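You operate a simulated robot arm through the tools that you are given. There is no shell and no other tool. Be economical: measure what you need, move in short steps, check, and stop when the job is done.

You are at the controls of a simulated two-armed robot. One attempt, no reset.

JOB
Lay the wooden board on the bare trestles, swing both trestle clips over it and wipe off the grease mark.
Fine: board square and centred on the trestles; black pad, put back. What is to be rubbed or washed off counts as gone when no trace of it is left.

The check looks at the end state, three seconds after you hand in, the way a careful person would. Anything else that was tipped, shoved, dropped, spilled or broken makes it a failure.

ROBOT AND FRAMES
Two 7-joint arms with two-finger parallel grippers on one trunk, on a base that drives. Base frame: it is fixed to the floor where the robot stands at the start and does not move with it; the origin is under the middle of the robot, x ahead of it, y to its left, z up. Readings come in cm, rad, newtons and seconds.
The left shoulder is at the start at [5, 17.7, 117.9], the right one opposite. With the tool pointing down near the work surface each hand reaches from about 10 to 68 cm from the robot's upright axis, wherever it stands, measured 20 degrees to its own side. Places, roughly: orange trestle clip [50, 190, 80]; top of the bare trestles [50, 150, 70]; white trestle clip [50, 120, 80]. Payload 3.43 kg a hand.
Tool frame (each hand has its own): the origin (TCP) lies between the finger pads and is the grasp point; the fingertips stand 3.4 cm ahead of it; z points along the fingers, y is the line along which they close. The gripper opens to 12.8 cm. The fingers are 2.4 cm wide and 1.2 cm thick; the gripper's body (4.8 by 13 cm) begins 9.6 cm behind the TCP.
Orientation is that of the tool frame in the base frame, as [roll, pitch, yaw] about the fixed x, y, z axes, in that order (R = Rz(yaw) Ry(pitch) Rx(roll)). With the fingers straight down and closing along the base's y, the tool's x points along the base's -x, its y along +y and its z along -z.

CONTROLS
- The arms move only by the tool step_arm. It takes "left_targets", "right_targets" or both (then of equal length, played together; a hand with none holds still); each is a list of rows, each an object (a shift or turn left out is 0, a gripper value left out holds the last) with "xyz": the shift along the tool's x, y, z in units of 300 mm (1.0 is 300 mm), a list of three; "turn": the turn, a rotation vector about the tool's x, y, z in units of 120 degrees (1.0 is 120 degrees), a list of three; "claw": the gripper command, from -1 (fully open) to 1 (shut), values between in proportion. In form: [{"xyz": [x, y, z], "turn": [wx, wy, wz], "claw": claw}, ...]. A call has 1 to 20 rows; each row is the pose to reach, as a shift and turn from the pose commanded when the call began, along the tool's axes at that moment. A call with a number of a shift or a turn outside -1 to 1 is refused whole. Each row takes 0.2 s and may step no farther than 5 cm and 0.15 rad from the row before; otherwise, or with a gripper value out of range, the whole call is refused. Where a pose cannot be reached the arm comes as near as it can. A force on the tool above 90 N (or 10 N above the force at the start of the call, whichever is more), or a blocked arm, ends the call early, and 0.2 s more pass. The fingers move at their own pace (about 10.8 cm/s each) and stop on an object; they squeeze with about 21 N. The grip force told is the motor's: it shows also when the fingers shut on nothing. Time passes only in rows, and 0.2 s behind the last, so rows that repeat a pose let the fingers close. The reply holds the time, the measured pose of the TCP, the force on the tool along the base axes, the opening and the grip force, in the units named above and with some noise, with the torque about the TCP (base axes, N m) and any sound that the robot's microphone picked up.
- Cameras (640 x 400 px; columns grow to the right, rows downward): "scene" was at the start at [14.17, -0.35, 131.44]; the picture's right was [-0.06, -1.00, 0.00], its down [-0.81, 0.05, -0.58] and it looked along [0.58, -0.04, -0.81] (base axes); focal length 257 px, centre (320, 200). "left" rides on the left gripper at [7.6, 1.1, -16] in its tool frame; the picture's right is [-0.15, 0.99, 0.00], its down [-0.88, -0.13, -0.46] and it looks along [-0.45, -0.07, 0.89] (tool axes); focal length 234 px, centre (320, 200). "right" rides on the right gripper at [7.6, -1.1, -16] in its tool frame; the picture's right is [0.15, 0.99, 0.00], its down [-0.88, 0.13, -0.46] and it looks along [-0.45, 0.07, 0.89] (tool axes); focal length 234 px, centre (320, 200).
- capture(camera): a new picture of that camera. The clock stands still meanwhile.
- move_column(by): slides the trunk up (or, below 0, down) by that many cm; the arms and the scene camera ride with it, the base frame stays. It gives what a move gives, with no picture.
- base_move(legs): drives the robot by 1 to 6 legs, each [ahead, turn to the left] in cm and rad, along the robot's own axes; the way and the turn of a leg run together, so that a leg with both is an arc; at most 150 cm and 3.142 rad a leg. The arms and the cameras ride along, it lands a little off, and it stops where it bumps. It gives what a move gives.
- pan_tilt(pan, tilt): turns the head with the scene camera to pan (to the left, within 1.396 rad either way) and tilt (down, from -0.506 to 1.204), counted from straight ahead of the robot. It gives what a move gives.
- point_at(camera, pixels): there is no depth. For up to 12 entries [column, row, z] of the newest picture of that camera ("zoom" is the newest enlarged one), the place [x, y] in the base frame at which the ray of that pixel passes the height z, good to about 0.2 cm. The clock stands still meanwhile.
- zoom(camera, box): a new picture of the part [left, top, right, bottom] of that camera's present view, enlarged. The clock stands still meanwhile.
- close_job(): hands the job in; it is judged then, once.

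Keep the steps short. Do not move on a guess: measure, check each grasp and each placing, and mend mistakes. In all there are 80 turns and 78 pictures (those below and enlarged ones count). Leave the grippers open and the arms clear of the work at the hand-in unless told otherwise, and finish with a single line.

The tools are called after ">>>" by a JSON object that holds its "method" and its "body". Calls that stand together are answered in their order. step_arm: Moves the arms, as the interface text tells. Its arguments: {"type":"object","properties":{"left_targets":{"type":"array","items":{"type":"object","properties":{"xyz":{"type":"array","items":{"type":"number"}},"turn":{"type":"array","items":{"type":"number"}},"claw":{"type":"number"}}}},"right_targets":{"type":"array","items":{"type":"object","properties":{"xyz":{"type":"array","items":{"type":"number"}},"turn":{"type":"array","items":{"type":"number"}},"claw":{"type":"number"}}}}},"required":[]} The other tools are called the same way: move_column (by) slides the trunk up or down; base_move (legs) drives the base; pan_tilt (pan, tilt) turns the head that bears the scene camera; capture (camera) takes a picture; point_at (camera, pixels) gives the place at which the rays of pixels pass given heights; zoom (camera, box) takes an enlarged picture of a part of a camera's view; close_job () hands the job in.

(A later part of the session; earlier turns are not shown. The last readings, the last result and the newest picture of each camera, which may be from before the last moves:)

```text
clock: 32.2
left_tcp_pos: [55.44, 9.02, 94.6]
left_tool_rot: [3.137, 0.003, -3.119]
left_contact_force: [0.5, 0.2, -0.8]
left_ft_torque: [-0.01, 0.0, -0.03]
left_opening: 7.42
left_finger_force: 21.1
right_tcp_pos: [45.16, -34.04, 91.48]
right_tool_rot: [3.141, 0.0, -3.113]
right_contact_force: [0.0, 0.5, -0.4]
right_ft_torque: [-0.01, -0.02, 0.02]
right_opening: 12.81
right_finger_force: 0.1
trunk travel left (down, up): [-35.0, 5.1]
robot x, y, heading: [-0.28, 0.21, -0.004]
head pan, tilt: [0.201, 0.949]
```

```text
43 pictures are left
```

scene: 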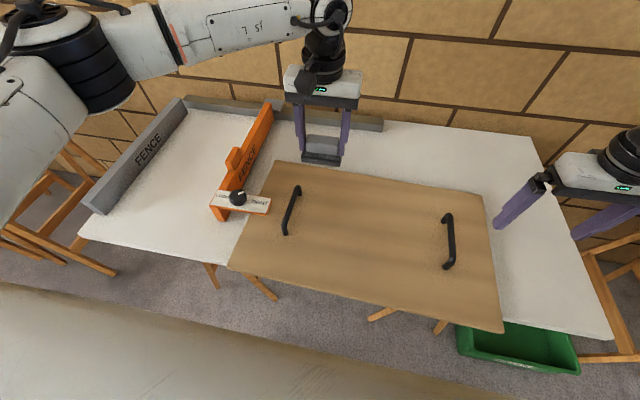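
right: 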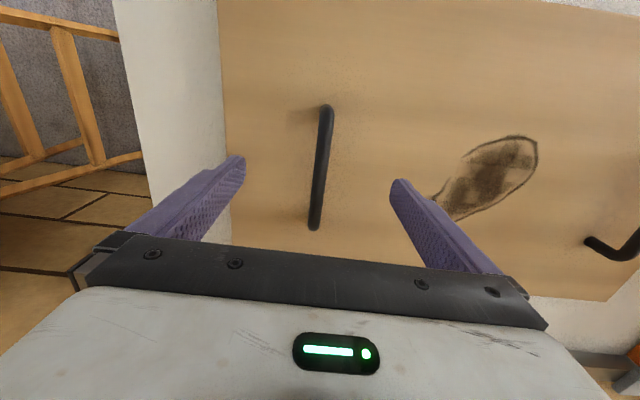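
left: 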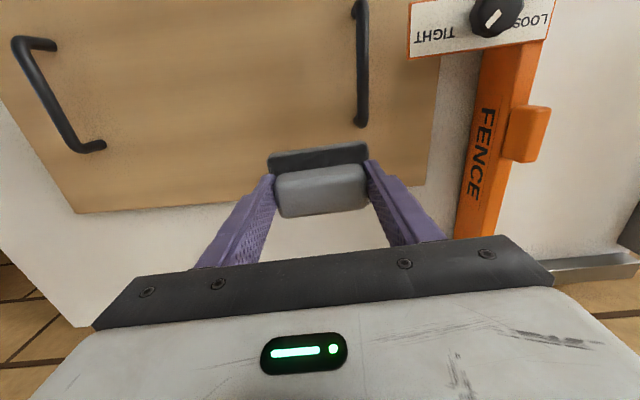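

The mark looks gone. I'll check enlarged for faint traces.

>>> {"method": "zoom", "body": {"camera": "scene", "box": [280, 170, 460, 282]}}

>>> {"method": "zoom", "body": {"camera": "left", "box": [60, 0, 380, 200]}}

```text
3.56 times, centred on (370, 226) of scene
```

zoom: 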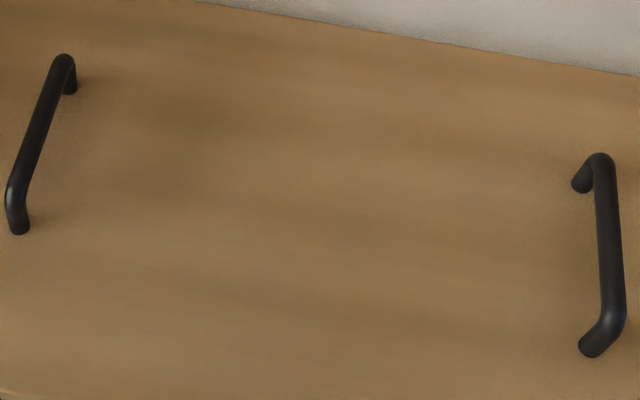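

```text
2.00 times, centred on (220, 100) of left
```

zoom: 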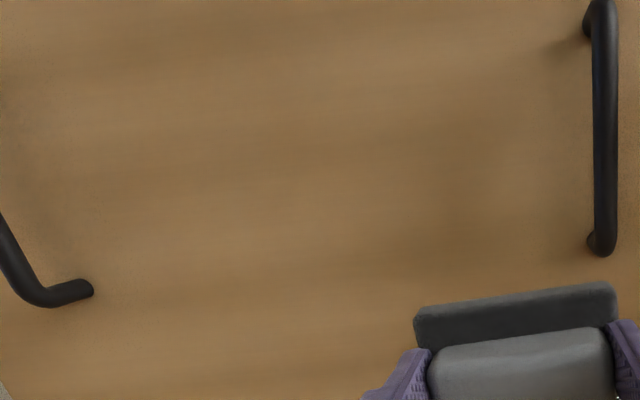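

The board is clean in both views. Now take the pad back: first leg, high over the orange fence.

>>> {"method": "step_arm", "body": {"left_targets": [{"xyz": [0.04, 0.12, -0.1], "turn": [0, 0, 0.0105]}, {"xyz": [0.08, 0.26, -0.1], "turn": [0, 0, 0.0105]}, {"xyz": [0.12, 0.4, -0.1], "turn": [0, 0, 0.0105]}, {"xyz": [0.17, 0.54, -0.1], "turn": [0, 0, 0.0105]}, {"xyz": [0.22, 0.68, -0.1], "turn": [0, 0, 0.0105]}, {"xyz": [0.26, 0.82, -0.1], "turn": [0, 0, 0.0105]}, {"xyz": [0.3, 0.95, -0.1], "turn": [0, 0, 0.0105]}, {"xyz": [0.3, 0.95, -0.1], "turn": [0, 0, 0.0105]}]}}

```text
clock: 34.0
left_tcp_pos: [45.3, 37.13, 97.54]
left_tool_rot: [3.134, -0.001, -3.141]
left_contact_force: [1.0, 0.0, -0.8]
left_ft_torque: [0.0, 0.02, -0.01]
left_opening: 7.46
left_finger_force: 21.5
right_tcp_pos: [45.23, -34.04, 91.53]
right_tool_rot: [3.141, -0.001, -3.111]
right_contact_force: [-0.7, -0.3, 0.2]
right_ft_torque: [0.0, -0.02, 0.02]
right_opening: 12.78
right_finger_force: 0.0
trunk travel left (down, up): [-35.0, 5.1]
robot x, y, heading: [-0.19, 0.1, -0.006]
head pan, tilt: [0.201, 0.949]
```

Second leg: to the pad's original place, lower gently, contact at z≈80.9.

>>> {"method": "step_arm", "body": {"left_targets": [{"xyz": [0.05, 0.14, 0]}, {"xyz": [0.1, 0.28, 0.05]}, {"xyz": [0.137, 0.392, 0.12]}, {"xyz": [0.137, 0.392, 0.24]}, {"xyz": [0.137, 0.392, 0.36]}, {"xyz": [0.137, 0.392, 0.46]}, {"xyz": [0.137, 0.392, 0.52]}, {"xyz": [0.137, 0.392, 0.545]}, {"xyz": [0.137, 0.392, 0.553]}, {"xyz": [0.137, 0.392, 0.553]}]}}

>>> {"method": "capture", "body": {"camera": "left"}}

```text
clock: 36.2
left_tcp_pos: [41.31, 49.13, 81.18]
left_tool_rot: [3.137, 0.0, -3.141]
left_contact_force: [-0.6, 0.0, -0.7]
left_ft_torque: [-0.01, 0.0, 0.01]
left_opening: 7.43
left_finger_force: 20.8
right_tcp_pos: [45.21, -34.06, 91.6]
right_tool_rot: [3.141, -0.001, -3.112]
right_contact_force: [-0.9, 0.3, -0.2]
right_ft_torque: [0.0, 0.03, 0.0]
right_opening: 12.81
right_finger_force: 0.0
trunk travel left (down, up): [-35.0, 5.1]
robot x, y, heading: [-0.29, 0.06, -0.007]
head pan, tilt: [0.201, 0.949]
```

```text
40 pictures are left
```

left: 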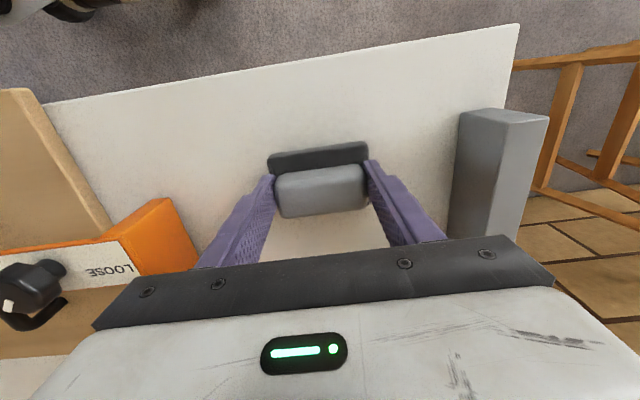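

No contact yet; lower another 0.4 cm, open, and rise straight up.

>>> {"method": "step_arm", "body": {"left_targets": [{"xyz": [0, 0, 0.007]}, {"xyz": [0, 0, 0.012]}, {"xyz": [0, 0, 0.012], "claw": 0.0}, {"xyz": [0, 0, 0.012], "claw": -1}, {"xyz": [0, 0, 0.012], "claw": -1}, {"xyz": [0, 0, 0.012], "claw": -1}, {"xyz": [0, 0, -0.1]}, {"xyz": [0, 0, -0.25]}, {"xyz": [0, 0, -0.4]}, {"xyz": [0, 0, -0.5]}, {"xyz": [0, 0, -0.6]}]}}

>>> {"method": "capture", "body": {"camera": "left"}}

>>> {"method": "capture", "body": {"camera": "scene"}}

```text
clock: 38.6
left_tcp_pos: [41.7, 49.01, 99.07]
left_tool_rot: [3.135, 0.0, -3.141]
left_contact_force: [-0.4, -0.6, 1.3]
left_ft_torque: [-0.02, -0.01, 0.0]
left_opening: 12.78
left_finger_force: 0.1
right_tcp_pos: [45.1, -34.06, 91.48]
right_tool_rot: [3.14, -0.003, -3.113]
right_contact_force: [0.3, -0.2, 0.1]
right_ft_torque: [0.01, -0.02, 0.0]
right_opening: 12.79
right_finger_force: 0.1
trunk travel left (down, up): [-35.0, 5.1]
robot x, y, heading: [-0.25, 0.12, -0.004]
head pan, tilt: [0.201, 0.949]
```

```text
39 pictures are left
```

left: 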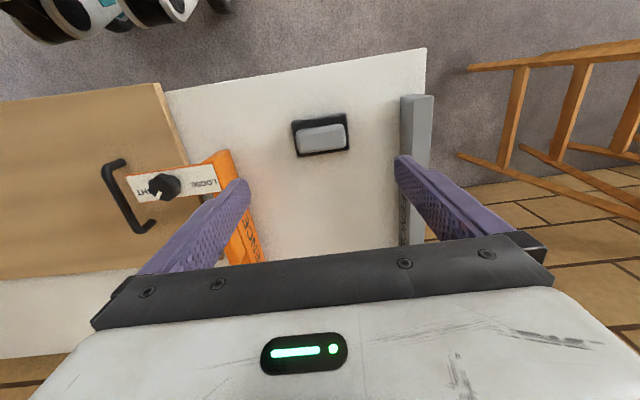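

```text
38 pictures are left
```

scene: 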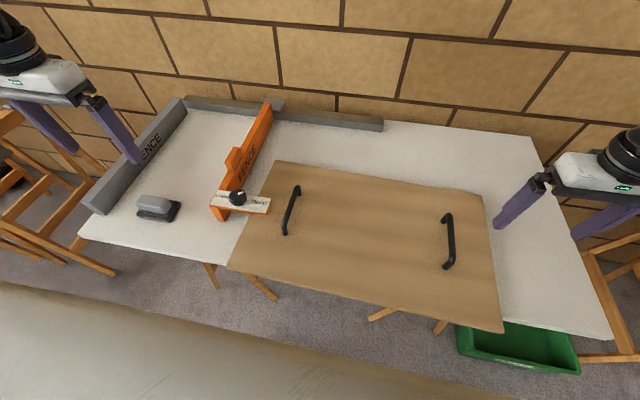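

The pad is back. The orange plate overhangs the board's edge, so later I'll slide it right before lifting. First scout the trestles with empty hands: pull the arms in.

>>> {"method": "step_arm", "body": {"left_targets": [{"xyz": [0.05, -0.12, -0.02]}, {"xyz": [0.1, -0.24, -0.04]}, {"xyz": [0.15, -0.36, -0.06]}, {"xyz": [0.2, -0.48, -0.08]}, {"xyz": [0.25, -0.6, -0.1]}, {"xyz": [0.3, -0.72, -0.12]}, {"xyz": [0.35, -0.84, -0.14]}, {"xyz": [0.39, -0.95, -0.16]}], "right_targets": [{"xyz": [0, 0, -0.1]}, {"xyz": [0, 0, -0.2]}, {"xyz": [0.05, 0.05, -0.3]}, {"xyz": [0.14, 0.13, -0.35]}, {"xyz": [0.23, 0.21, -0.4]}, {"xyz": [0.32, 0.3, -0.4]}, {"xyz": [0.41, 0.38, -0.4]}, {"xyz": [0.5, 0.46, -0.4]}]}}

```text
clock: 40.4
left_tcp_pos: [29.89, 20.46, 103.98]
left_tool_rot: [3.136, -0.001, -3.139]
left_contact_force: [0.8, -0.3, 0.0]
left_ft_torque: [0.0, 0.01, 0.02]
left_opening: 12.82
left_finger_force: 0.0
right_tcp_pos: [29.76, -20.41, 103.36]
right_tool_rot: [3.139, -0.001, -3.115]
right_contact_force: [-0.1, -0.2, -0.1]
right_ft_torque: [0.02, -0.03, 0.02]
right_opening: 12.82
right_finger_force: 0.0
trunk travel left (down, up): [-35.0, 5.1]
robot x, y, heading: [-0.18, 0.15, -0.01]
head pan, tilt: [0.201, 0.949]
```

Back off 25, turn left, drive 120, turn to face the trestles and look.

>>> {"method": "base_move", "body": {"legs": [[-25, 0], [0, 1.57], [120, 0], [0, -1.57]]}}

>>> {"method": "pan_tilt", "body": {"pan": 0.3, "tilt": 0.7}}

>>> {"method": "capture", "body": {"camera": "scene"}}

```text
clock: 55.5
left_tcp_pos: [4.77, 138.6, 103.98]
left_tool_rot: [3.135, 0.0, -3.139]
left_contact_force: [-0.2, 0.0, -0.4]
left_ft_torque: [0.0, 0.0, 0.01]
left_opening: 12.8
left_finger_force: 0.0
right_tcp_pos: [4.7, 97.78, 103.33]
right_tool_rot: [3.138, 0.0, -3.11]
right_contact_force: [0.2, 1.1, -0.6]
right_ft_torque: [0.0, 0.01, 0.01]
right_opening: 12.82
right_finger_force: 0.0
trunk travel left (down, up): [-35.0, 5.1]
robot x, y, heading: [-25.41, 117.84, -0.008]
head pan, tilt: [0.201, 0.949]
```

```text
clock: 56.2
left_tcp_pos: [4.7, 138.53, 103.95]
left_tool_rot: [3.136, 0.0, -3.139]
left_contact_force: [0.5, -0.6, 0.2]
left_ft_torque: [0.0, -0.02, 0.01]
left_opening: 12.81
left_finger_force: 0.1
right_tcp_pos: [4.74, 97.77, 103.48]
right_tool_rot: [3.139, 0.0, -3.111]
right_contact_force: [0.7, 0.9, 0.2]
right_ft_torque: [0.02, 0.01, 0.02]
right_opening: 12.81
right_finger_force: 0.0
trunk travel left (down, up): [-35.0, 5.1]
robot x, y, heading: [-25.16, 118.39, -0.002]
head pan, tilt: [0.3, 0.7]
```

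```text
37 pictures are left
```

scene: 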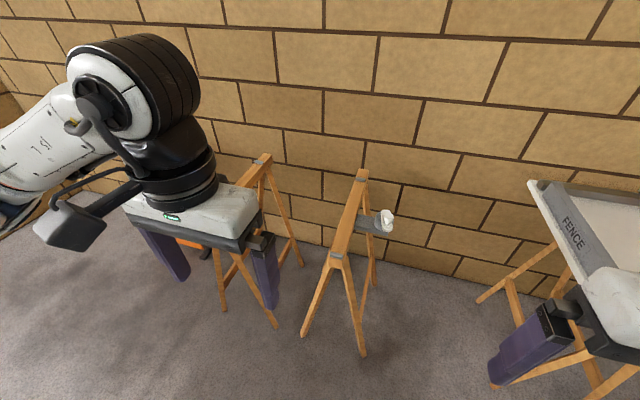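

The right trestle with the white clip is visible; the orange one is hidden by the hand. Move on to y≈150.

>>> {"method": "base_move", "body": {"legs": [[0, 1.57], [32, 0], [0, -1.57], [10, 0]]}}

>>> {"method": "pan_tilt", "body": {"pan": 0, "tilt": 0.8}}

>>> {"method": "capture", "body": {"camera": "scene"}}

>>> {"method": "capture", "body": {"camera": "left"}}

>>> {"method": "capture", "body": {"camera": "right"}}

```text
clock: 66.8
left_tcp_pos: [12.41, 172.06, 103.77]
left_tool_rot: [3.137, 0.0, -3.088]
left_contact_force: [-0.2, -0.2, 0.2]
left_ft_torque: [-0.01, 0.03, 0.01]
left_opening: 12.8
left_finger_force: 0.1
right_tcp_pos: [14.53, 131.46, 103.39]
right_tool_rot: [3.141, -0.001, -3.06]
right_contact_force: [0.5, -0.2, -1.1]
right_ft_torque: [0.01, 0.03, 0.05]
right_opening: 12.79
right_finger_force: 0.0
trunk travel left (down, up): [-35.0, 5.1]
robot x, y, heading: [-16.56, 150.42, 0.048]
head pan, tilt: [0.3, 0.7]
```

```text
clock: 67.6
left_tcp_pos: [12.43, 172.06, 103.99]
left_tool_rot: [3.136, -0.001, -3.09]
left_contact_force: [0.1, 0.0, -0.2]
left_ft_torque: [0.0, -0.04, 0.01]
left_opening: 12.78
left_finger_force: 0.2
right_tcp_pos: [14.39, 131.37, 103.48]
right_tool_rot: [3.14, -0.001, -3.06]
right_contact_force: [0.4, 0.0, -0.2]
right_ft_torque: [-0.01, -0.03, -0.01]
right_opening: 12.8
right_finger_force: 0.1
trunk travel left (down, up): [-35.0, 5.1]
robot x, y, heading: [-16.2, 150.37, 0.046]
head pan, tilt: [0.0, 0.799]
```

```text
36 pictures are left
```

scene: 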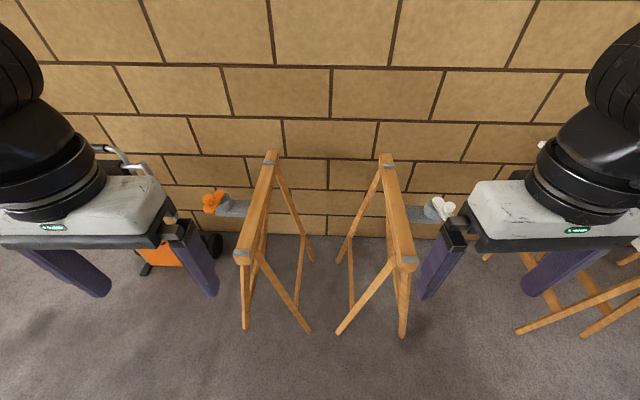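

```text
35 pictures are left
```

left: 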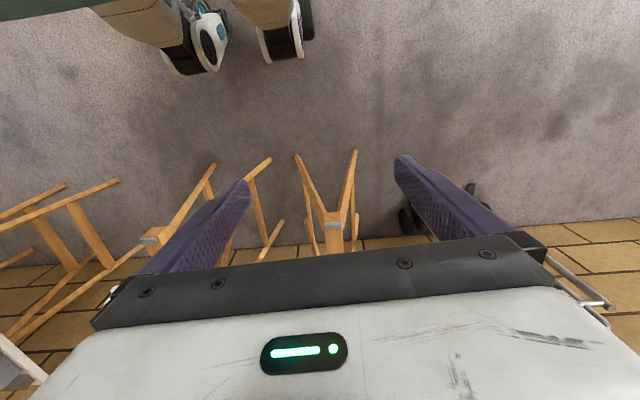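

```text
34 pictures are left
```

right: 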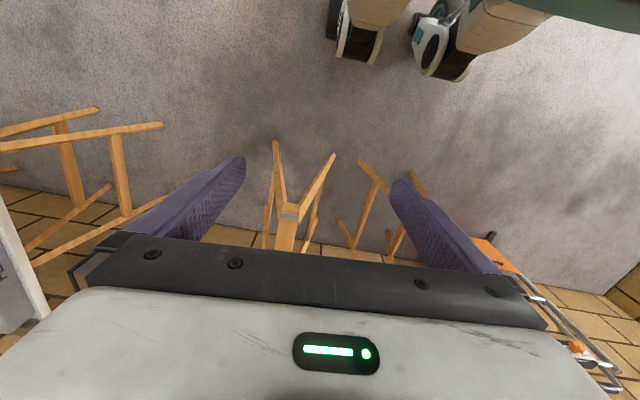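

Both trestles and both folded-out clips are visible. Measure their tops and enlarge.

>>> {"method": "point_at", "body": {"camera": "scene", "pixels": [[271, 153, 70], [243, 256, 70], [386, 155, 70], [406, 263, 70], [214, 202, 74], [214, 202, 80], [440, 208, 74], [440, 208, 80], [396, 205, 70], [259, 208, 70]]}}

>>> {"method": "zoom", "body": {"camera": "scene", "box": [200, 140, 330, 270]}}

>>> {"method": "zoom", "body": {"camera": "scene", "box": [350, 140, 480, 270]}}

```text
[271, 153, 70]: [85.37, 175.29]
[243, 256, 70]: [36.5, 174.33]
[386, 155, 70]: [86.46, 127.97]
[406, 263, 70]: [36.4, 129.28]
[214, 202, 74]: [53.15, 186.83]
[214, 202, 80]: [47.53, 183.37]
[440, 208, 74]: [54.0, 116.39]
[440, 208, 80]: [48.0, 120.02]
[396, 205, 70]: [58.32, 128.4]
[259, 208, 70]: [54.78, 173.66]
```

```text
3.08 times, centred on (265, 205) of scene
```

zoom: 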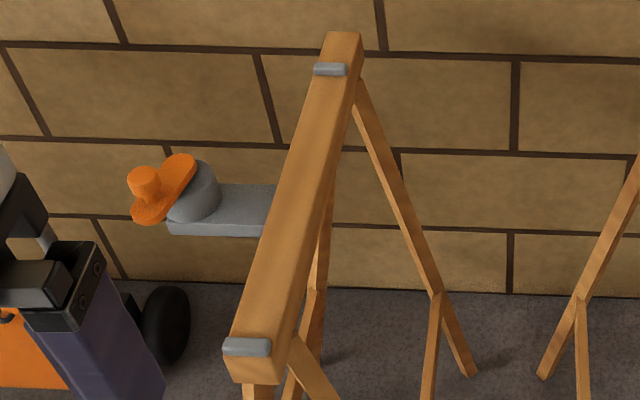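

```text
3.08 times, centred on (415, 205) of scene
```

zoom: 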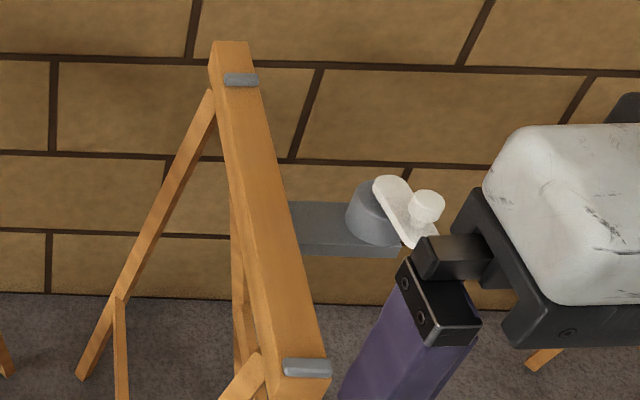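

I'll cross-check heights using the hand cameras' views of the near trestle ends.

>>> {"method": "point_at", "body": {"camera": "scene", "pixels": [[410.7, 259.5, 68], [410.7, 259.5, 72], [410.7, 259.5, 76], [241.2, 252.7, 68], [241.2, 252.7, 72], [241.2, 252.7, 76], [268.1, 162.4, 72], [389.3, 165.7, 72], [208, 199, 76], [208, 199, 80]]}}

>>> {"method": "point_at", "body": {"camera": "right", "pixels": [[289, 212, 68], [289, 212, 72], [289, 212, 76]]}}

>>> {"method": "point_at", "body": {"camera": "left", "pixels": [[332, 223, 68], [332, 223, 72], [332, 223, 76]]}}

```text
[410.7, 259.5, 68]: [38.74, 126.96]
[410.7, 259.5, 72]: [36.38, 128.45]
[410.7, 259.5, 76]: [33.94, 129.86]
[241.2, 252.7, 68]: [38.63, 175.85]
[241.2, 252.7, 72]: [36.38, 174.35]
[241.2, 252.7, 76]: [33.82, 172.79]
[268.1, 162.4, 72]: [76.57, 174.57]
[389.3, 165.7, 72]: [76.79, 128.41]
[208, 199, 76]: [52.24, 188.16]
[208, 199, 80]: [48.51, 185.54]
```

```text
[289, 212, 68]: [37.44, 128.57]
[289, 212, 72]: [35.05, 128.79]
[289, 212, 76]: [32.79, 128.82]
```

```text
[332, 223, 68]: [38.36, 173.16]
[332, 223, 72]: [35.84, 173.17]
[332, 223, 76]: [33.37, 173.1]
```

Trestle bars are near y≈129 and 173.5, z≈72–75, with grey stops at x≈35 and 75. I'll straighten up, come closer, and put a hand camera over each bar.

>>> {"method": "base_move", "body": {"legs": [[0, -0.047], [15, 0]]}}

>>> {"method": "step_arm", "body": {"left_targets": [{"xyz": [-0.15, 0.02, 0]}, {"xyz": [-0.3, 0.03, 0]}, {"xyz": [-0.45, 0.05, 0]}, {"xyz": [-0.6, 0.07, 0]}], "right_targets": [{"xyz": [-0.15, 0, 0]}, {"xyz": [-0.3, -0.02, 0]}, {"xyz": [-0.45, -0.04, 0]}, {"xyz": [-0.6, -0.06, 0]}]}}

>>> {"method": "capture", "body": {"camera": "left"}}

>>> {"method": "capture", "body": {"camera": "right"}}

>>> {"method": "capture", "body": {"camera": "scene"}}

```text
clock: 69.4
left_tcp_pos: [28.21, 170.88, 104.0]
left_tool_rot: [3.137, 0.0, -3.13]
left_contact_force: [0.2, 0.7, 0.5]
left_ft_torque: [-0.04, 0.0, 0.03]
left_opening: 12.8
left_finger_force: 0.1
right_tcp_pos: [28.48, 130.16, 103.4]
right_tool_rot: [3.14, -0.001, -3.102]
right_contact_force: [-0.2, -0.6, 0.5]
right_ft_torque: [0.02, 0.04, -0.03]
right_opening: 12.81
right_finger_force: 0.0
trunk travel left (down, up): [-35.0, 5.1]
robot x, y, heading: [-1.53, 150.21, 0.002]
head pan, tilt: [0.0, 0.799]
```

```text
clock: 70.4
left_tcp_pos: [46.14, 173.21, 103.69]
left_tool_rot: [3.134, -0.001, -3.132]
left_contact_force: [-0.1, 0.5, -0.1]
left_ft_torque: [0.01, 0.04, 0.01]
left_opening: 12.8
left_finger_force: 0.0
right_tcp_pos: [46.13, 128.93, 103.63]
right_tool_rot: [-3.141, -0.002, -3.104]
right_contact_force: [-0.5, -0.1, -0.4]
right_ft_torque: [0.02, 0.02, -0.03]
right_opening: 12.79
right_finger_force: 0.1
trunk travel left (down, up): [-35.0, 5.1]
robot x, y, heading: [-1.39, 150.48, 0.003]
head pan, tilt: [0.0, 0.799]
```

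```text
31 pictures are left
```

left: 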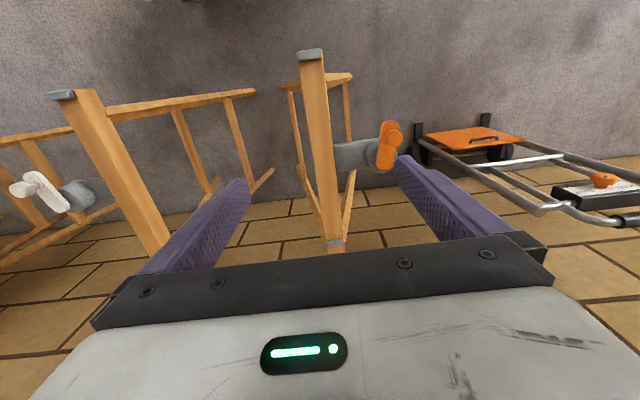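

```text
30 pictures are left
```

right: 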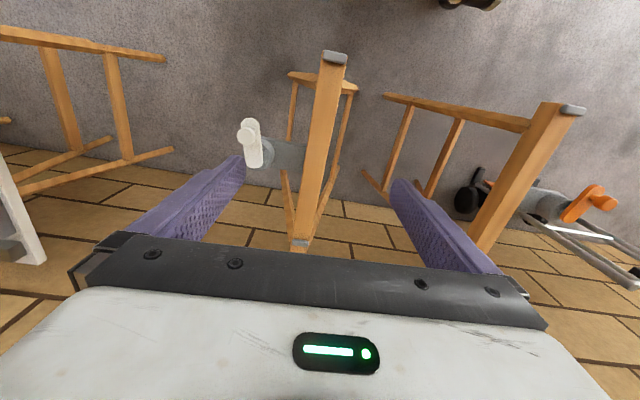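

```text
29 pictures are left
```

scene: 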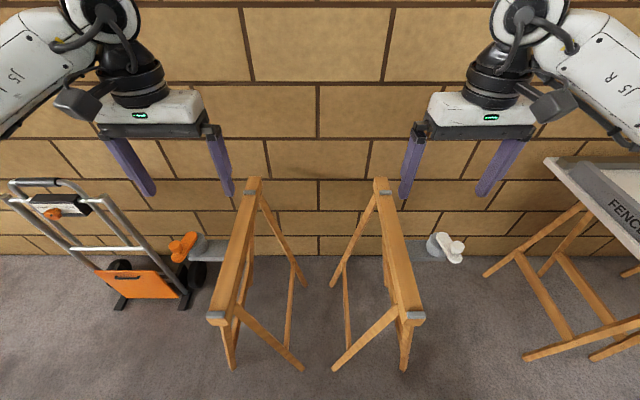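

>>> {"method": "point_at", "body": {"camera": "left", "pixels": [[311, 54, 70], [311, 54, 74], [61, 94, 70], [61, 94, 74], [337, 242, 72], [394, 136, 76], [394, 136, 80], [384, 163, 76], [384, 163, 80], [28, 188, 76], [28, 188, 80]]}}

>>> {"method": "point_at", "body": {"camera": "right", "pixels": [[334, 57, 70], [334, 57, 74], [572, 110, 70], [572, 110, 74], [301, 241, 72], [247, 133, 76], [247, 133, 80], [255, 163, 76], [255, 163, 80], [603, 203, 76], [603, 203, 80]]}}

>>> {"method": "point_at", "body": {"camera": "scene", "pixels": [[216, 316, 70], [216, 316, 74], [412, 316, 70], [412, 316, 74], [253, 186, 72], [384, 189, 72], [456, 247, 76], [456, 247, 80], [177, 247, 76], [177, 247, 80]]}}

>>> {"method": "zoom", "body": {"camera": "left", "box": [300, 90, 460, 190]}}

>>> {"method": "zoom", "body": {"camera": "right", "box": [210, 90, 370, 190]}}

```text
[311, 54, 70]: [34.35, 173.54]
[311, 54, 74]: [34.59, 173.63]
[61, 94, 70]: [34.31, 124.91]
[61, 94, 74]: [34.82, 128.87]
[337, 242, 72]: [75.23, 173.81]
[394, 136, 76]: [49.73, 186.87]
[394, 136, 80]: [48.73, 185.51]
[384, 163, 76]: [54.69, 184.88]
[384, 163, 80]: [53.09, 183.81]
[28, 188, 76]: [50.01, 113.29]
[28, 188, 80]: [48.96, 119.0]
```

```text
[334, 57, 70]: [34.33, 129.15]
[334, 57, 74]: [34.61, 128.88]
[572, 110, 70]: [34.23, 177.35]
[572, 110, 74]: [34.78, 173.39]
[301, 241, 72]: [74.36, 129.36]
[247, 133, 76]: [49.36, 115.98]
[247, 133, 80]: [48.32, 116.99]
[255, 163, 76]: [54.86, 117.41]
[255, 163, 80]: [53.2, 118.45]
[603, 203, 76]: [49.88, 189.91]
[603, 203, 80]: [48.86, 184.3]
```

```text
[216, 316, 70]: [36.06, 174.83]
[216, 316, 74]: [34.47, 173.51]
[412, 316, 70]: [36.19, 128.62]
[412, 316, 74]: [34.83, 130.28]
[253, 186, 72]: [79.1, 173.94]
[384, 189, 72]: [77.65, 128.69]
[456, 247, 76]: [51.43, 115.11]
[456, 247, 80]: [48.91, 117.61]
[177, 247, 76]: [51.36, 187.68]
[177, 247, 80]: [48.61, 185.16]
```

```text
4.00 times, centred on (380, 140) of left
```

zoom: 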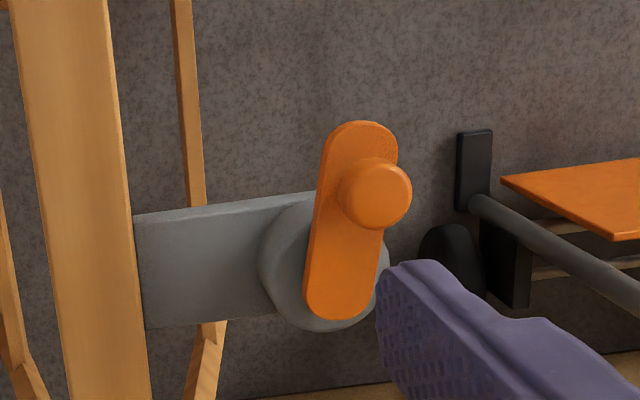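

```text
4.00 times, centred on (290, 140) of right
```

zoom: 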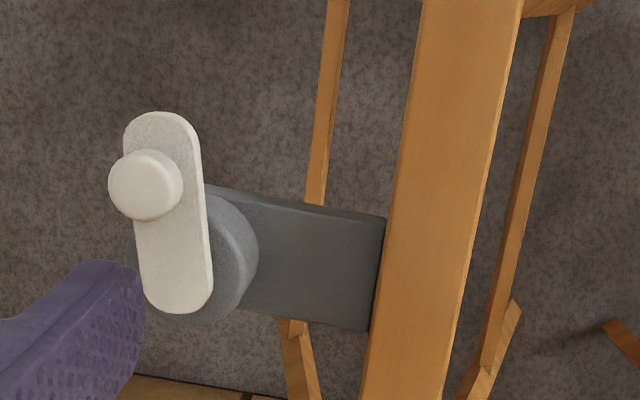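

Measured: trestle centres y 173.5 and 129.0, stops at x 34.6 and 74.4 (top z≈74), so the centre is (54.5, 151.3). Clip knobs are at about (49, 185.9) and (48.7, 116.6), z≈78.6, with pivots near x 54.2. Now return to the table for the board.

>>> {"method": "base_move", "body": {"legs": [[-24, 0], [0, -1.57], [150, 0], [0, 1.57]]}}

```text
clock: 87.0
left_tcp_pos: [18.99, 23.72, 103.69]
left_tool_rot: [3.137, 0.001, -3.103]
left_contact_force: [0.6, 0.5, 0.1]
left_ft_torque: [0.02, 0.02, 0.0]
left_opening: 12.82
left_finger_force: 0.1
right_tcp_pos: [20.31, -20.46, 103.5]
right_tool_rot: [3.141, 0.0, -3.073]
right_contact_force: [-0.2, 0.7, -0.4]
right_ft_torque: [-0.02, -0.01, 0.01]
right_opening: 12.79
right_finger_force: 0.2
trunk travel left (down, up): [-35.0, 5.1]
robot x, y, heading: [-27.78, -0.4, 0.029]
head pan, tilt: [0.0, 0.799]
```

Straighten and drive up to the table.

>>> {"method": "base_move", "body": {"legs": [[0, -0.03], [26, 0]]}}

>>> {"method": "pan_tilt", "body": {"pan": 0, "tilt": 0.95}}

>>> {"method": "capture", "body": {"camera": "scene"}}

>>> {"method": "capture", "body": {"camera": "right"}}

```text
clock: 89.2
left_tcp_pos: [45.67, 22.51, 103.67]
left_tool_rot: [3.136, 0.0, -3.134]
left_contact_force: [0.3, 0.7, -0.7]
left_ft_torque: [-0.02, 0.04, -0.01]
left_opening: 12.81
left_finger_force: 0.1
right_tcp_pos: [45.6, -21.92, 103.53]
right_tool_rot: [3.139, -0.001, -3.106]
right_contact_force: [-0.3, -0.5, 0.0]
right_ft_torque: [0.01, 0.01, 0.0]
right_opening: 12.81
right_finger_force: 0.1
trunk travel left (down, up): [-35.0, 5.1]
robot x, y, heading: [-2.23, -0.35, 0.001]
head pan, tilt: [0.0, 0.799]
```

```text
clock: 89.9
left_tcp_pos: [45.48, 22.29, 103.8]
left_tool_rot: [3.137, -0.001, -3.132]
left_contact_force: [0.6, -0.9, -0.3]
left_ft_torque: [-0.02, 0.01, 0.01]
left_opening: 12.8
left_finger_force: 0.0
right_tcp_pos: [45.38, -21.95, 103.64]
right_tool_rot: [3.14, 0.0, -3.103]
right_contact_force: [-0.3, 1.3, 0.6]
right_ft_torque: [0.0, -0.03, 0.02]
right_opening: 12.85
right_finger_force: 0.1
trunk travel left (down, up): [-35.0, 5.1]
robot x, y, heading: [-2.36, -0.47, -0.002]
head pan, tilt: [0.0, 0.949]
```

```text
26 pictures are left
```

scene: 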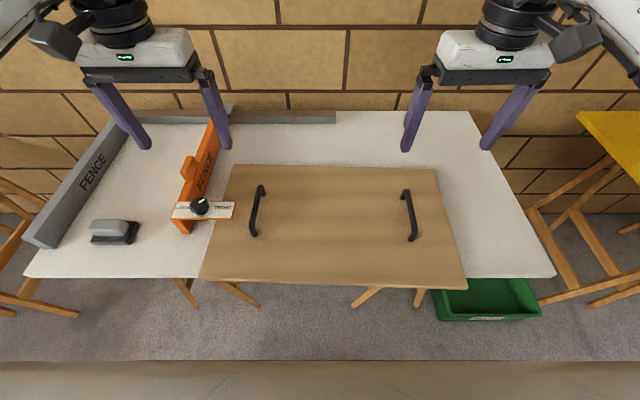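

```text
25 pictures are left
```

right: 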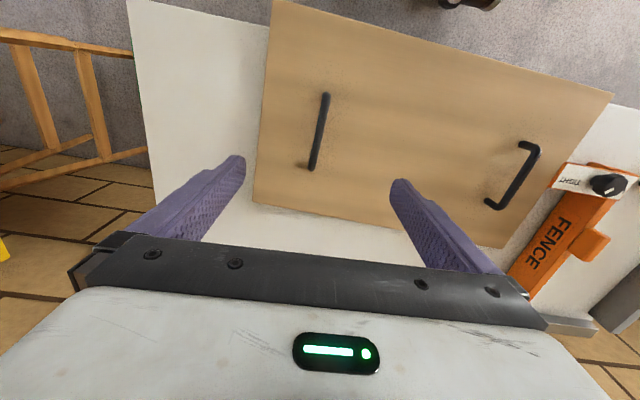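

>>> {"method": "point_at", "body": {"camera": "scene", "pixels": [[262, 189, 78.5], [253, 235, 78.5], [405, 193, 78.5], [414, 238, 78.5], [231, 166, 76.3], [435, 170, 76.3], [467, 288, 75.2], [200, 279, 75.2]]}}

>>> {"method": "point_at", "body": {"camera": "right", "pixels": [[326, 94, 78.5], [312, 169, 78.5], [530, 146, 78.5], [495, 204, 78.5], [270, 3, 76.3], [254, 198, 76.3], [612, 92, 76.3], [505, 247, 76.3]]}}

```text
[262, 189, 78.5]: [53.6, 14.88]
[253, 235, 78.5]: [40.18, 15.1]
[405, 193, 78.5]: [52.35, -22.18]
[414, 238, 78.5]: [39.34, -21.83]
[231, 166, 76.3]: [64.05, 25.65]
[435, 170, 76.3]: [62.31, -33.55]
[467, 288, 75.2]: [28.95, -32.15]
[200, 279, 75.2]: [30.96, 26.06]
```

```text
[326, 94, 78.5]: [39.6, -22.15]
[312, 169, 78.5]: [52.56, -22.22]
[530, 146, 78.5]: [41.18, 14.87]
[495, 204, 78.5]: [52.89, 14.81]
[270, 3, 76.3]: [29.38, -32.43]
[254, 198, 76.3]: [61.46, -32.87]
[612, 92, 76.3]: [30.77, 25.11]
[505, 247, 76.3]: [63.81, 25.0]
```

Handles: right (45.9, −22.1), left (47.0, 15.0); board yaw −0.03. The right hand grips its handle first.

>>> {"method": "step_arm", "body": {"right_targets": [{"xyz": [-0.017, -0.006, 0.15], "turn": [0, 0, 0.033]}, {"xyz": [-0.017, -0.006, 0.3], "turn": [0, 0, 0.033]}, {"xyz": [-0.017, -0.006, 0.45], "turn": [0, 0, 0.033]}, {"xyz": [-0.017, -0.006, 0.6], "turn": [0, 0, 0.033]}, {"xyz": [-0.017, -0.006, 0.7], "turn": [0, 0, 0.033]}, {"xyz": [-0.017, -0.006, 0.76], "turn": [0, 0, 0.033]}, {"xyz": [-0.017, -0.006, 0.773], "turn": [0, 0, 0.033]}, {"xyz": [-0.017, -0.006, 0.773], "turn": [0, 0, 0.033], "claw": 1}, {"xyz": [-0.017, -0.006, 0.773], "turn": [0, 0, 0.033], "claw": 1}, {"xyz": [-0.017, -0.006, 0.773], "turn": [0, 0, 0.033], "claw": 1}, {"xyz": [-0.017, -0.006, 0.773], "turn": [0, 0, 0.033], "claw": 1}]}}

```text
clock: 92.3
left_tcp_pos: [45.65, 22.45, 103.82]
left_tool_rot: [3.136, 0.0, -3.132]
left_contact_force: [0.1, -0.5, 0.6]
left_ft_torque: [-0.02, 0.02, 0.0]
left_opening: 12.8
left_finger_force: 0.0
right_tcp_pos: [45.95, -22.06, 80.6]
right_tool_rot: [3.139, 0.0, 3.111]
right_contact_force: [-0.4, 2.3, -0.3]
right_ft_torque: [0.01, -0.22, -0.27]
right_opening: 1.4
right_finger_force: 21.0
trunk travel left (down, up): [-35.0, 5.1]
robot x, y, heading: [-1.8, -0.25, 0.005]
head pan, tilt: [0.0, 0.949]
```

Gripped (1.40). Slide the board 9 cm right and square it.

>>> {"method": "step_arm", "body": {"right_targets": [{"xyz": [-0.002, -0.06, 0], "turn": [0, 0, -0.003]}, {"xyz": [-0.004, -0.12, 0], "turn": [0, 0, -0.006]}, {"xyz": [-0.006, -0.18, 0], "turn": [0, 0, -0.009]}, {"xyz": [-0.008, -0.24, 0], "turn": [0, 0, -0.012]}, {"xyz": [-0.009, -0.3, 0], "turn": [0, 0, -0.0143]}, {"xyz": [-0.009, -0.3, 0], "turn": [0, 0, -0.0143]}]}}

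>>> {"method": "capture", "body": {"camera": "scene"}}

```text
clock: 93.7
left_tcp_pos: [45.54, 22.53, 103.74]
left_tool_rot: [3.138, 0.001, -3.132]
left_contact_force: [0.6, 0.1, 0.2]
left_ft_torque: [-0.03, -0.02, 0.02]
left_opening: 12.82
left_finger_force: 0.0
right_tcp_pos: [46.29, -30.99, 80.65]
right_tool_rot: [3.14, 0.001, 3.139]
right_contact_force: [1.4, 6.2, 12.2]
right_ft_torque: [0.04, -0.09, -0.22]
right_opening: 1.4
right_finger_force: 21.2
trunk travel left (down, up): [-35.0, 5.1]
robot x, y, heading: [-1.95, -0.29, -0.004]
head pan, tilt: [0.0, 0.949]
```

```text
24 pictures are left
```

scene: 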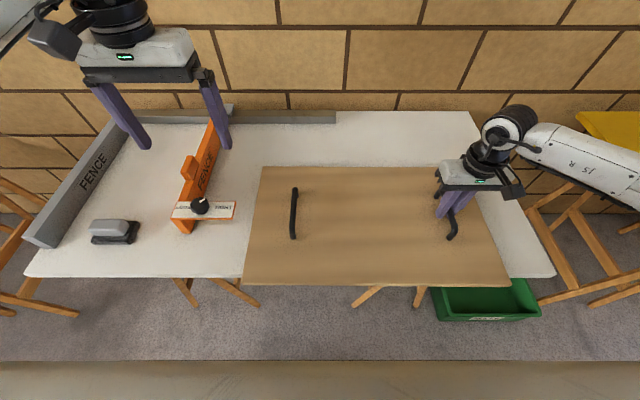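

>>> {"method": "point_at", "body": {"camera": "scene", "pixels": [[295, 190, 78.5], [292, 236, 78.5], [262, 168, 76.3], [243, 283, 75.2], [236, 202, 83], [236, 219, 81]]}}

```text
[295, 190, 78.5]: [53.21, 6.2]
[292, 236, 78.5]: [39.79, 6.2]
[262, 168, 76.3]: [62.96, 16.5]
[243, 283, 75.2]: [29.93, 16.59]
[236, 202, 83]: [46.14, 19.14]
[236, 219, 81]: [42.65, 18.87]
```

Left handle centre (46.5, 6.2), clear of the orange plate (y≥18.9). Grip it with the left hand.

>>> {"method": "step_arm", "body": {"left_targets": [{"xyz": [-0.01, -0.14, 0]}, {"xyz": [-0.015, -0.28, 0]}, {"xyz": [-0.02, -0.42, 0]}, {"xyz": [-0.022, -0.545, 0.05]}, {"xyz": [-0.022, -0.545, 0.2]}, {"xyz": [-0.022, -0.545, 0.35]}, {"xyz": [-0.022, -0.545, 0.5]}, {"xyz": [-0.022, -0.545, 0.63]}, {"xyz": [-0.022, -0.545, 0.72]}, {"xyz": [-0.022, -0.545, 0.765]}, {"xyz": [-0.022, -0.545, 0.773]}, {"xyz": [-0.022, -0.545, 0.773], "claw": 1}, {"xyz": [-0.022, -0.545, 0.773], "claw": 1}, {"xyz": [-0.022, -0.545, 0.773], "claw": 1}, {"xyz": [-0.022, -0.545, 0.773], "claw": 1}]}}

>>> {"method": "capture", "body": {"camera": "left"}}

```text
clock: 96.9
left_tcp_pos: [46.31, 5.94, 80.49]
left_tool_rot: [3.14, 0.003, -3.137]
left_contact_force: [1.1, -9.8, 0.1]
left_ft_torque: [-0.01, -0.39, -0.53]
left_opening: 1.39
left_finger_force: 20.8
right_tcp_pos: [46.14, -31.0, 80.48]
right_tool_rot: [3.137, 0.001, 3.14]
right_contact_force: [4.3, 2.6, 20.8]
right_ft_torque: [0.06, -0.06, -0.23]
right_opening: 1.36
right_finger_force: 20.6
trunk travel left (down, up): [-35.0, 5.1]
robot x, y, heading: [-1.55, -0.32, 0.002]
head pan, tilt: [0.0, 0.949]
```

```text
23 pictures are left
```

left: 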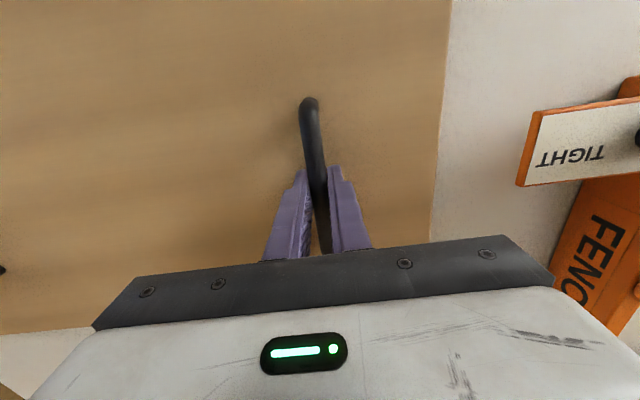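

Both handles are gripped. Lift 20 cm together, then centre the board in front of the robot.

>>> {"method": "step_arm", "body": {"left_targets": [{"xyz": [0, 0, -0.04]}, {"xyz": [0, 0, -0.1]}, {"xyz": [0, 0, -0.18]}, {"xyz": [0, 0, -0.26]}, {"xyz": [0, 0, -0.34]}, {"xyz": [0, 0, -0.42]}, {"xyz": [0, 0, -0.5]}, {"xyz": [0, 0, -0.58]}, {"xyz": [0, 0, -0.64]}, {"xyz": [0, 0, -0.667]}, {"xyz": [0, 0, -0.667]}], "right_targets": [{"xyz": [0, 0, -0.04]}, {"xyz": [0, 0, -0.1]}, {"xyz": [0, 0, -0.18]}, {"xyz": [0, 0, -0.26]}, {"xyz": [0, 0, -0.34]}, {"xyz": [0, 0, -0.42]}, {"xyz": [0, 0, -0.5]}, {"xyz": [0, 0, -0.58]}, {"xyz": [0, 0, -0.64]}, {"xyz": [0, 0, -0.667]}, {"xyz": [0, 0, -0.667]}]}}

>>> {"method": "capture", "body": {"camera": "scene"}}

```text
clock: 99.3
left_tcp_pos: [46.34, 5.89, 100.43]
left_tool_rot: [3.136, 0.0, -3.134]
left_contact_force: [-2.1, -1.4, -5.5]
left_ft_torque: [0.02, 0.1, -0.54]
left_opening: 1.38
left_finger_force: 21.3
right_tcp_pos: [46.11, -30.99, 100.13]
right_tool_rot: [3.141, -0.001, 3.137]
right_contact_force: [3.0, 0.6, -6.6]
right_ft_torque: [0.01, -0.03, -0.38]
right_opening: 1.39
right_finger_force: 20.8
trunk travel left (down, up): [-35.0, 5.1]
robot x, y, heading: [-1.92, -0.36, 0.004]
head pan, tilt: [0.0, 0.949]
```

```text
22 pictures are left
```

scene: 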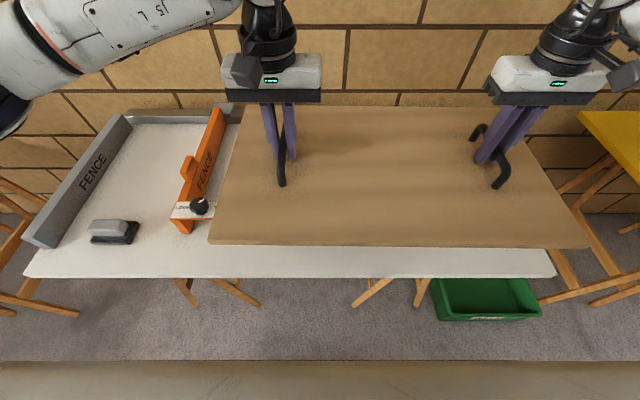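

The board is lifted level. Centre it: shift 12.4 cm left.

>>> {"method": "step_arm", "body": {"left_targets": [{"xyz": [0, 0.06, 0]}, {"xyz": [-0.001, 0.13, 0]}, {"xyz": [-0.001, 0.2, 0]}, {"xyz": [-0.002, 0.27, 0]}, {"xyz": [-0.002, 0.34, 0]}, {"xyz": [-0.003, 0.39, 0]}, {"xyz": [-0.003, 0.413, 0]}, {"xyz": [-0.003, 0.413, 0]}], "right_targets": [{"xyz": [0, 0.06, 0]}, {"xyz": [0, 0.13, 0]}, {"xyz": [0, 0.2, 0]}, {"xyz": [0.001, 0.27, 0]}, {"xyz": [0.001, 0.34, 0]}, {"xyz": [0.002, 0.39, 0]}, {"xyz": [0.002, 0.413, 0]}, {"xyz": [0.002, 0.413, 0]}]}}

```text
clock: 101.1
left_tcp_pos: [46.42, 18.47, 100.36]
left_tool_rot: [3.137, -0.001, -3.137]
left_contact_force: [-2.3, -17.2, -6.8]
left_ft_torque: [0.02, 0.02, -0.51]
left_opening: 1.44
left_finger_force: 20.8
right_tcp_pos: [46.01, -18.67, 100.42]
right_tool_rot: [3.137, 0.0, -3.141]
right_contact_force: [3.2, 17.6, -5.9]
right_ft_torque: [0.0, 0.0, -0.52]
right_opening: 1.39
right_finger_force: 20.9
trunk travel left (down, up): [-35.0, 5.1]
robot x, y, heading: [-1.91, -0.68, -0.004]
head pan, tilt: [0.0, 0.949]
```

Carry: back 25, turn left, drive 152, turn right.

>>> {"method": "base_move", "body": {"legs": [[-25, 0], [0, 1.573], [75, 0], [77, 0], [0, -1.571]]}}

>>> {"method": "capture", "body": {"camera": "scene"}}

```text
clock: 117.9
left_tcp_pos: [19.43, 172.44, 100.53]
left_tool_rot: [3.139, -0.001, -3.084]
left_contact_force: [-3.3, -20.4, -5.5]
left_ft_torque: [-0.03, -0.04, -0.53]
left_opening: 1.41
left_finger_force: 21.4
right_tcp_pos: [20.69, 135.31, 100.4]
right_tool_rot: [3.137, 0.0, -3.093]
right_contact_force: [2.3, 21.1, -6.4]
right_ft_torque: [0.04, 0.03, -0.48]
right_opening: 1.4
right_finger_force: 20.8
trunk travel left (down, up): [-35.0, 5.1]
robot x, y, heading: [-28.18, 151.3, 0.047]
head pan, tilt: [0.0, 0.949]
```

```text
21 pictures are left
```

scene: 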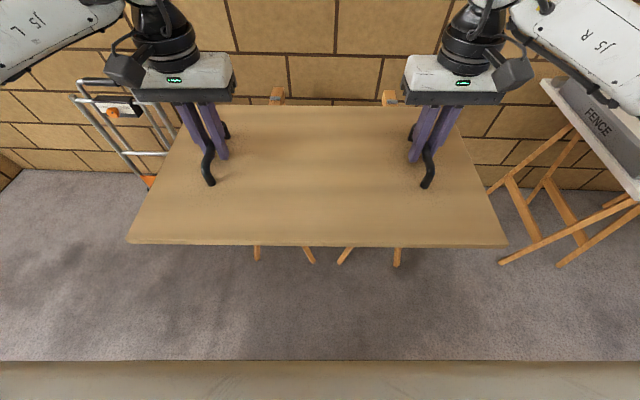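

Straighten and drive forward 28 cm over the trestles (board bottom z≈95, well clear).

>>> {"method": "base_move", "body": {"legs": [[0, -0.047], [28, 0]]}}

```text
clock: 120.3
left_tcp_pos: [48.09, 171.11, 100.46]
left_tool_rot: [3.138, -0.002, -3.119]
left_contact_force: [-1.8, -2.4, -6.3]
left_ft_torque: [0.02, 0.16, -0.55]
left_opening: 1.4
left_finger_force: 20.9
right_tcp_pos: [48.16, 134.01, 100.28]
right_tool_rot: [3.135, 0.0, -3.126]
right_contact_force: [3.3, 2.5, -6.3]
right_ft_torque: [0.0, -0.09, -0.51]
right_opening: 1.38
right_finger_force: 21.0
trunk travel left (down, up): [-35.0, 5.1]
robot x, y, heading: [-0.05, 151.31, 0.017]
head pan, tilt: [0.0, 0.949]
```

Extend over the centre and lower to TCP z≈88, then check alignment.

>>> {"method": "step_arm", "body": {"left_targets": [{"xyz": [-0.05, -0.01, 0]}, {"xyz": [-0.1, -0.02, 0]}, {"xyz": [-0.15, -0.03, 0.03]}, {"xyz": [-0.19, -0.04, 0.08]}, {"xyz": [-0.206, -0.042, 0.15]}, {"xyz": [-0.206, -0.042, 0.23]}, {"xyz": [-0.206, -0.042, 0.31]}, {"xyz": [-0.206, -0.042, 0.38]}, {"xyz": [-0.206, -0.042, 0.413]}, {"xyz": [-0.206, -0.042, 0.413]}], "right_targets": [{"xyz": [-0.05, -0.01, 0]}, {"xyz": [-0.1, -0.02, 0]}, {"xyz": [-0.15, -0.03, 0.03]}, {"xyz": [-0.19, -0.04, 0.08]}, {"xyz": [-0.206, -0.042, 0.15]}, {"xyz": [-0.206, -0.042, 0.23]}, {"xyz": [-0.206, -0.042, 0.31]}, {"xyz": [-0.206, -0.042, 0.38]}, {"xyz": [-0.206, -0.042, 0.413]}, {"xyz": [-0.206, -0.042, 0.413]}]}}

>>> {"method": "capture", "body": {"camera": "scene"}}

>>> {"method": "capture", "body": {"camera": "left"}}

>>> {"method": "capture", "body": {"camera": "right"}}

```text
clock: 122.5
left_tcp_pos: [54.08, 170.1, 88.16]
left_tool_rot: [3.139, -0.001, -3.119]
left_contact_force: [-1.2, 6.0, -6.8]
left_ft_torque: [0.02, 0.05, -0.49]
left_opening: 1.39
left_finger_force: 21.2
right_tcp_pos: [54.31, 133.07, 88.0]
right_tool_rot: [3.138, 0.001, -3.126]
right_contact_force: [2.5, -6.5, -5.3]
right_ft_torque: [0.07, -0.04, -0.44]
right_opening: 1.36
right_finger_force: 20.7
trunk travel left (down, up): [-35.0, 5.1]
robot x, y, heading: [-0.47, 151.26, 0.018]
head pan, tilt: [0.0, 0.949]
```

```text
20 pictures are left
```

scene: 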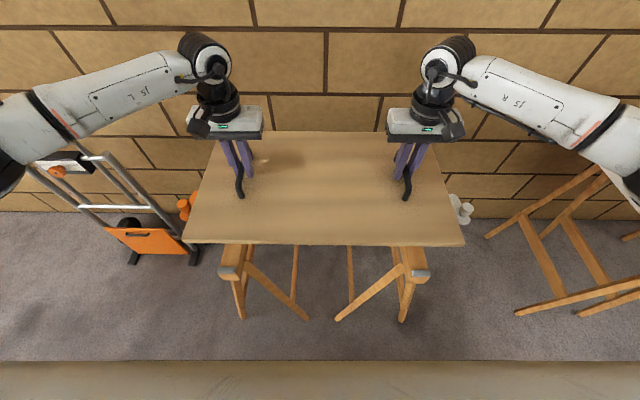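

```text
19 pictures are left
```

left: 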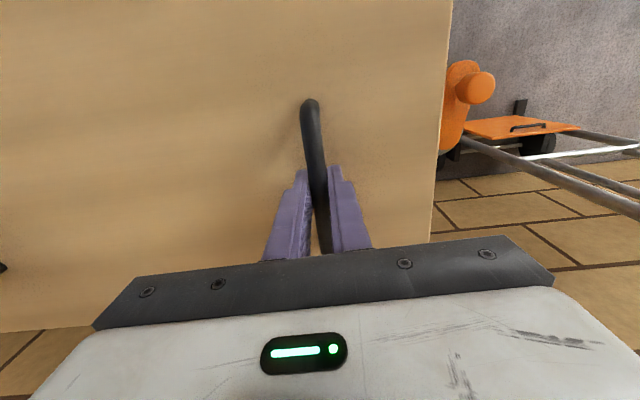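

```text
18 pictures are left
```

right: 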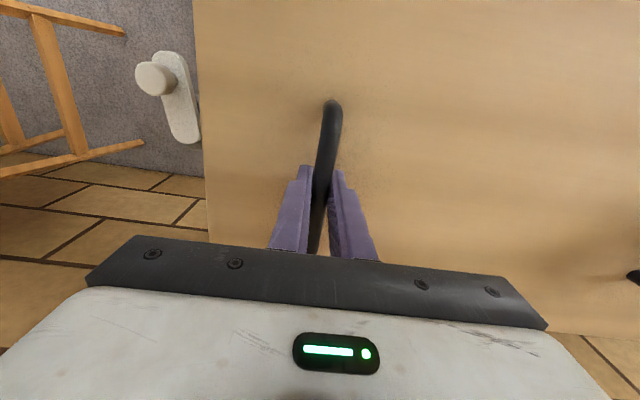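

>>> {"method": "point_at", "body": {"camera": "scene", "pixels": [[183, 239, 84], [464, 242, 84], [220, 133, 84], [437, 136, 84], [230, 271, 74], [421, 274, 74], [183, 243, 82.6], [464, 247, 82.6]]}}

>>> {"method": "point_at", "body": {"camera": "left", "pixels": [[452, 0, 84], [441, 120, 84], [430, 242, 84], [482, 88, 78.6], [473, 85, 77]]}}

>>> {"method": "point_at", "body": {"camera": "right", "pixels": [[193, 2, 84], [200, 120, 84], [207, 238, 84], [155, 77, 78.6]]}}

>>> {"method": "zoom", "body": {"camera": "scene", "box": [170, 120, 480, 300]}}

```text
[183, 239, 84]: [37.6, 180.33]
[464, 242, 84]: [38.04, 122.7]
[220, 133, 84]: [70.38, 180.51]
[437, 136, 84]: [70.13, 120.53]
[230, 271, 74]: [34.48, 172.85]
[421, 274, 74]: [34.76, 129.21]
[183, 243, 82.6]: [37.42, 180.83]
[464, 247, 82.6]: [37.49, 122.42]
```

```text
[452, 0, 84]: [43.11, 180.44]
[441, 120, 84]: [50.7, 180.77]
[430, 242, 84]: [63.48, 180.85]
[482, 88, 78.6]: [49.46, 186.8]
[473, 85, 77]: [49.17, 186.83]
```

```text
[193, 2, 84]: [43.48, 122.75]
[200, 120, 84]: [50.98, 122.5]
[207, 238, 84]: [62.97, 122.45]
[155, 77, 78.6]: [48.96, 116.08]
```

```text
2.06 times, centred on (325, 210) of scene
```

zoom: 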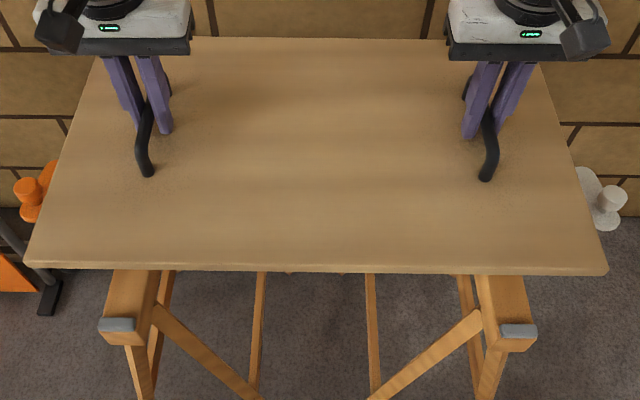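

Board centre is (54.0, 151.6) with yaw≈0; the trestle centre is (54.4, 151.3). Correct by 0.3 cm and lower to just above contact.

>>> {"method": "step_arm", "body": {"left_targets": [{"xyz": [-0.005, -0.005, 0.05]}, {"xyz": [-0.01, -0.01, 0.11]}, {"xyz": [-0.01, -0.01, 0.17]}, {"xyz": [-0.01, -0.01, 0.22]}, {"xyz": [-0.01, -0.01, 0.25]}, {"xyz": [-0.01, -0.01, 0.27]}, {"xyz": [-0.01, -0.01, 0.28]}, {"xyz": [-0.01, -0.01, 0.28]}], "right_targets": [{"xyz": [-0.005, -0.005, 0.05]}, {"xyz": [-0.01, -0.01, 0.11]}, {"xyz": [-0.01, -0.01, 0.17]}, {"xyz": [-0.01, -0.01, 0.22]}, {"xyz": [-0.01, -0.01, 0.25]}, {"xyz": [-0.01, -0.01, 0.27]}, {"xyz": [-0.01, -0.01, 0.28]}, {"xyz": [-0.01, -0.01, 0.28]}]}}

>>> {"method": "capture", "body": {"camera": "scene"}}

```text
clock: 124.3
left_tcp_pos: [54.45, 169.77, 79.73]
left_tool_rot: [3.14, -0.002, -3.12]
left_contact_force: [-2.0, 1.5, -6.4]
left_ft_torque: [0.03, 0.42, -0.49]
left_opening: 1.38
left_finger_force: 20.7
right_tcp_pos: [54.58, 132.86, 79.7]
right_tool_rot: [3.134, 0.001, -3.126]
right_contact_force: [2.5, -2.7, 1.0]
right_ft_torque: [0.01, 0.69, -0.33]
right_opening: 1.36
right_finger_force: 20.4
trunk travel left (down, up): [-35.0, 5.1]
robot x, y, heading: [0.17, 151.25, 0.015]
head pan, tilt: [0.0, 0.949]
```

```text
16 pictures are left
```

scene: 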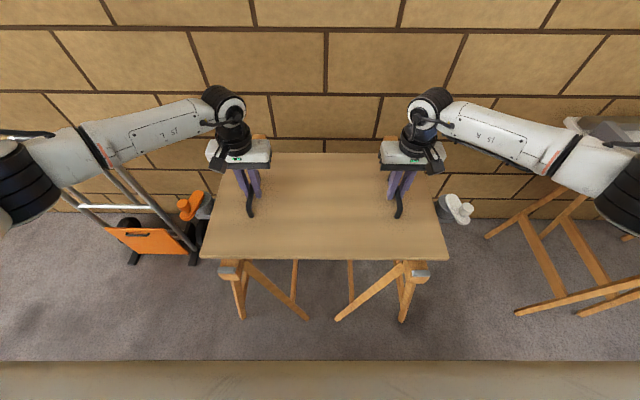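

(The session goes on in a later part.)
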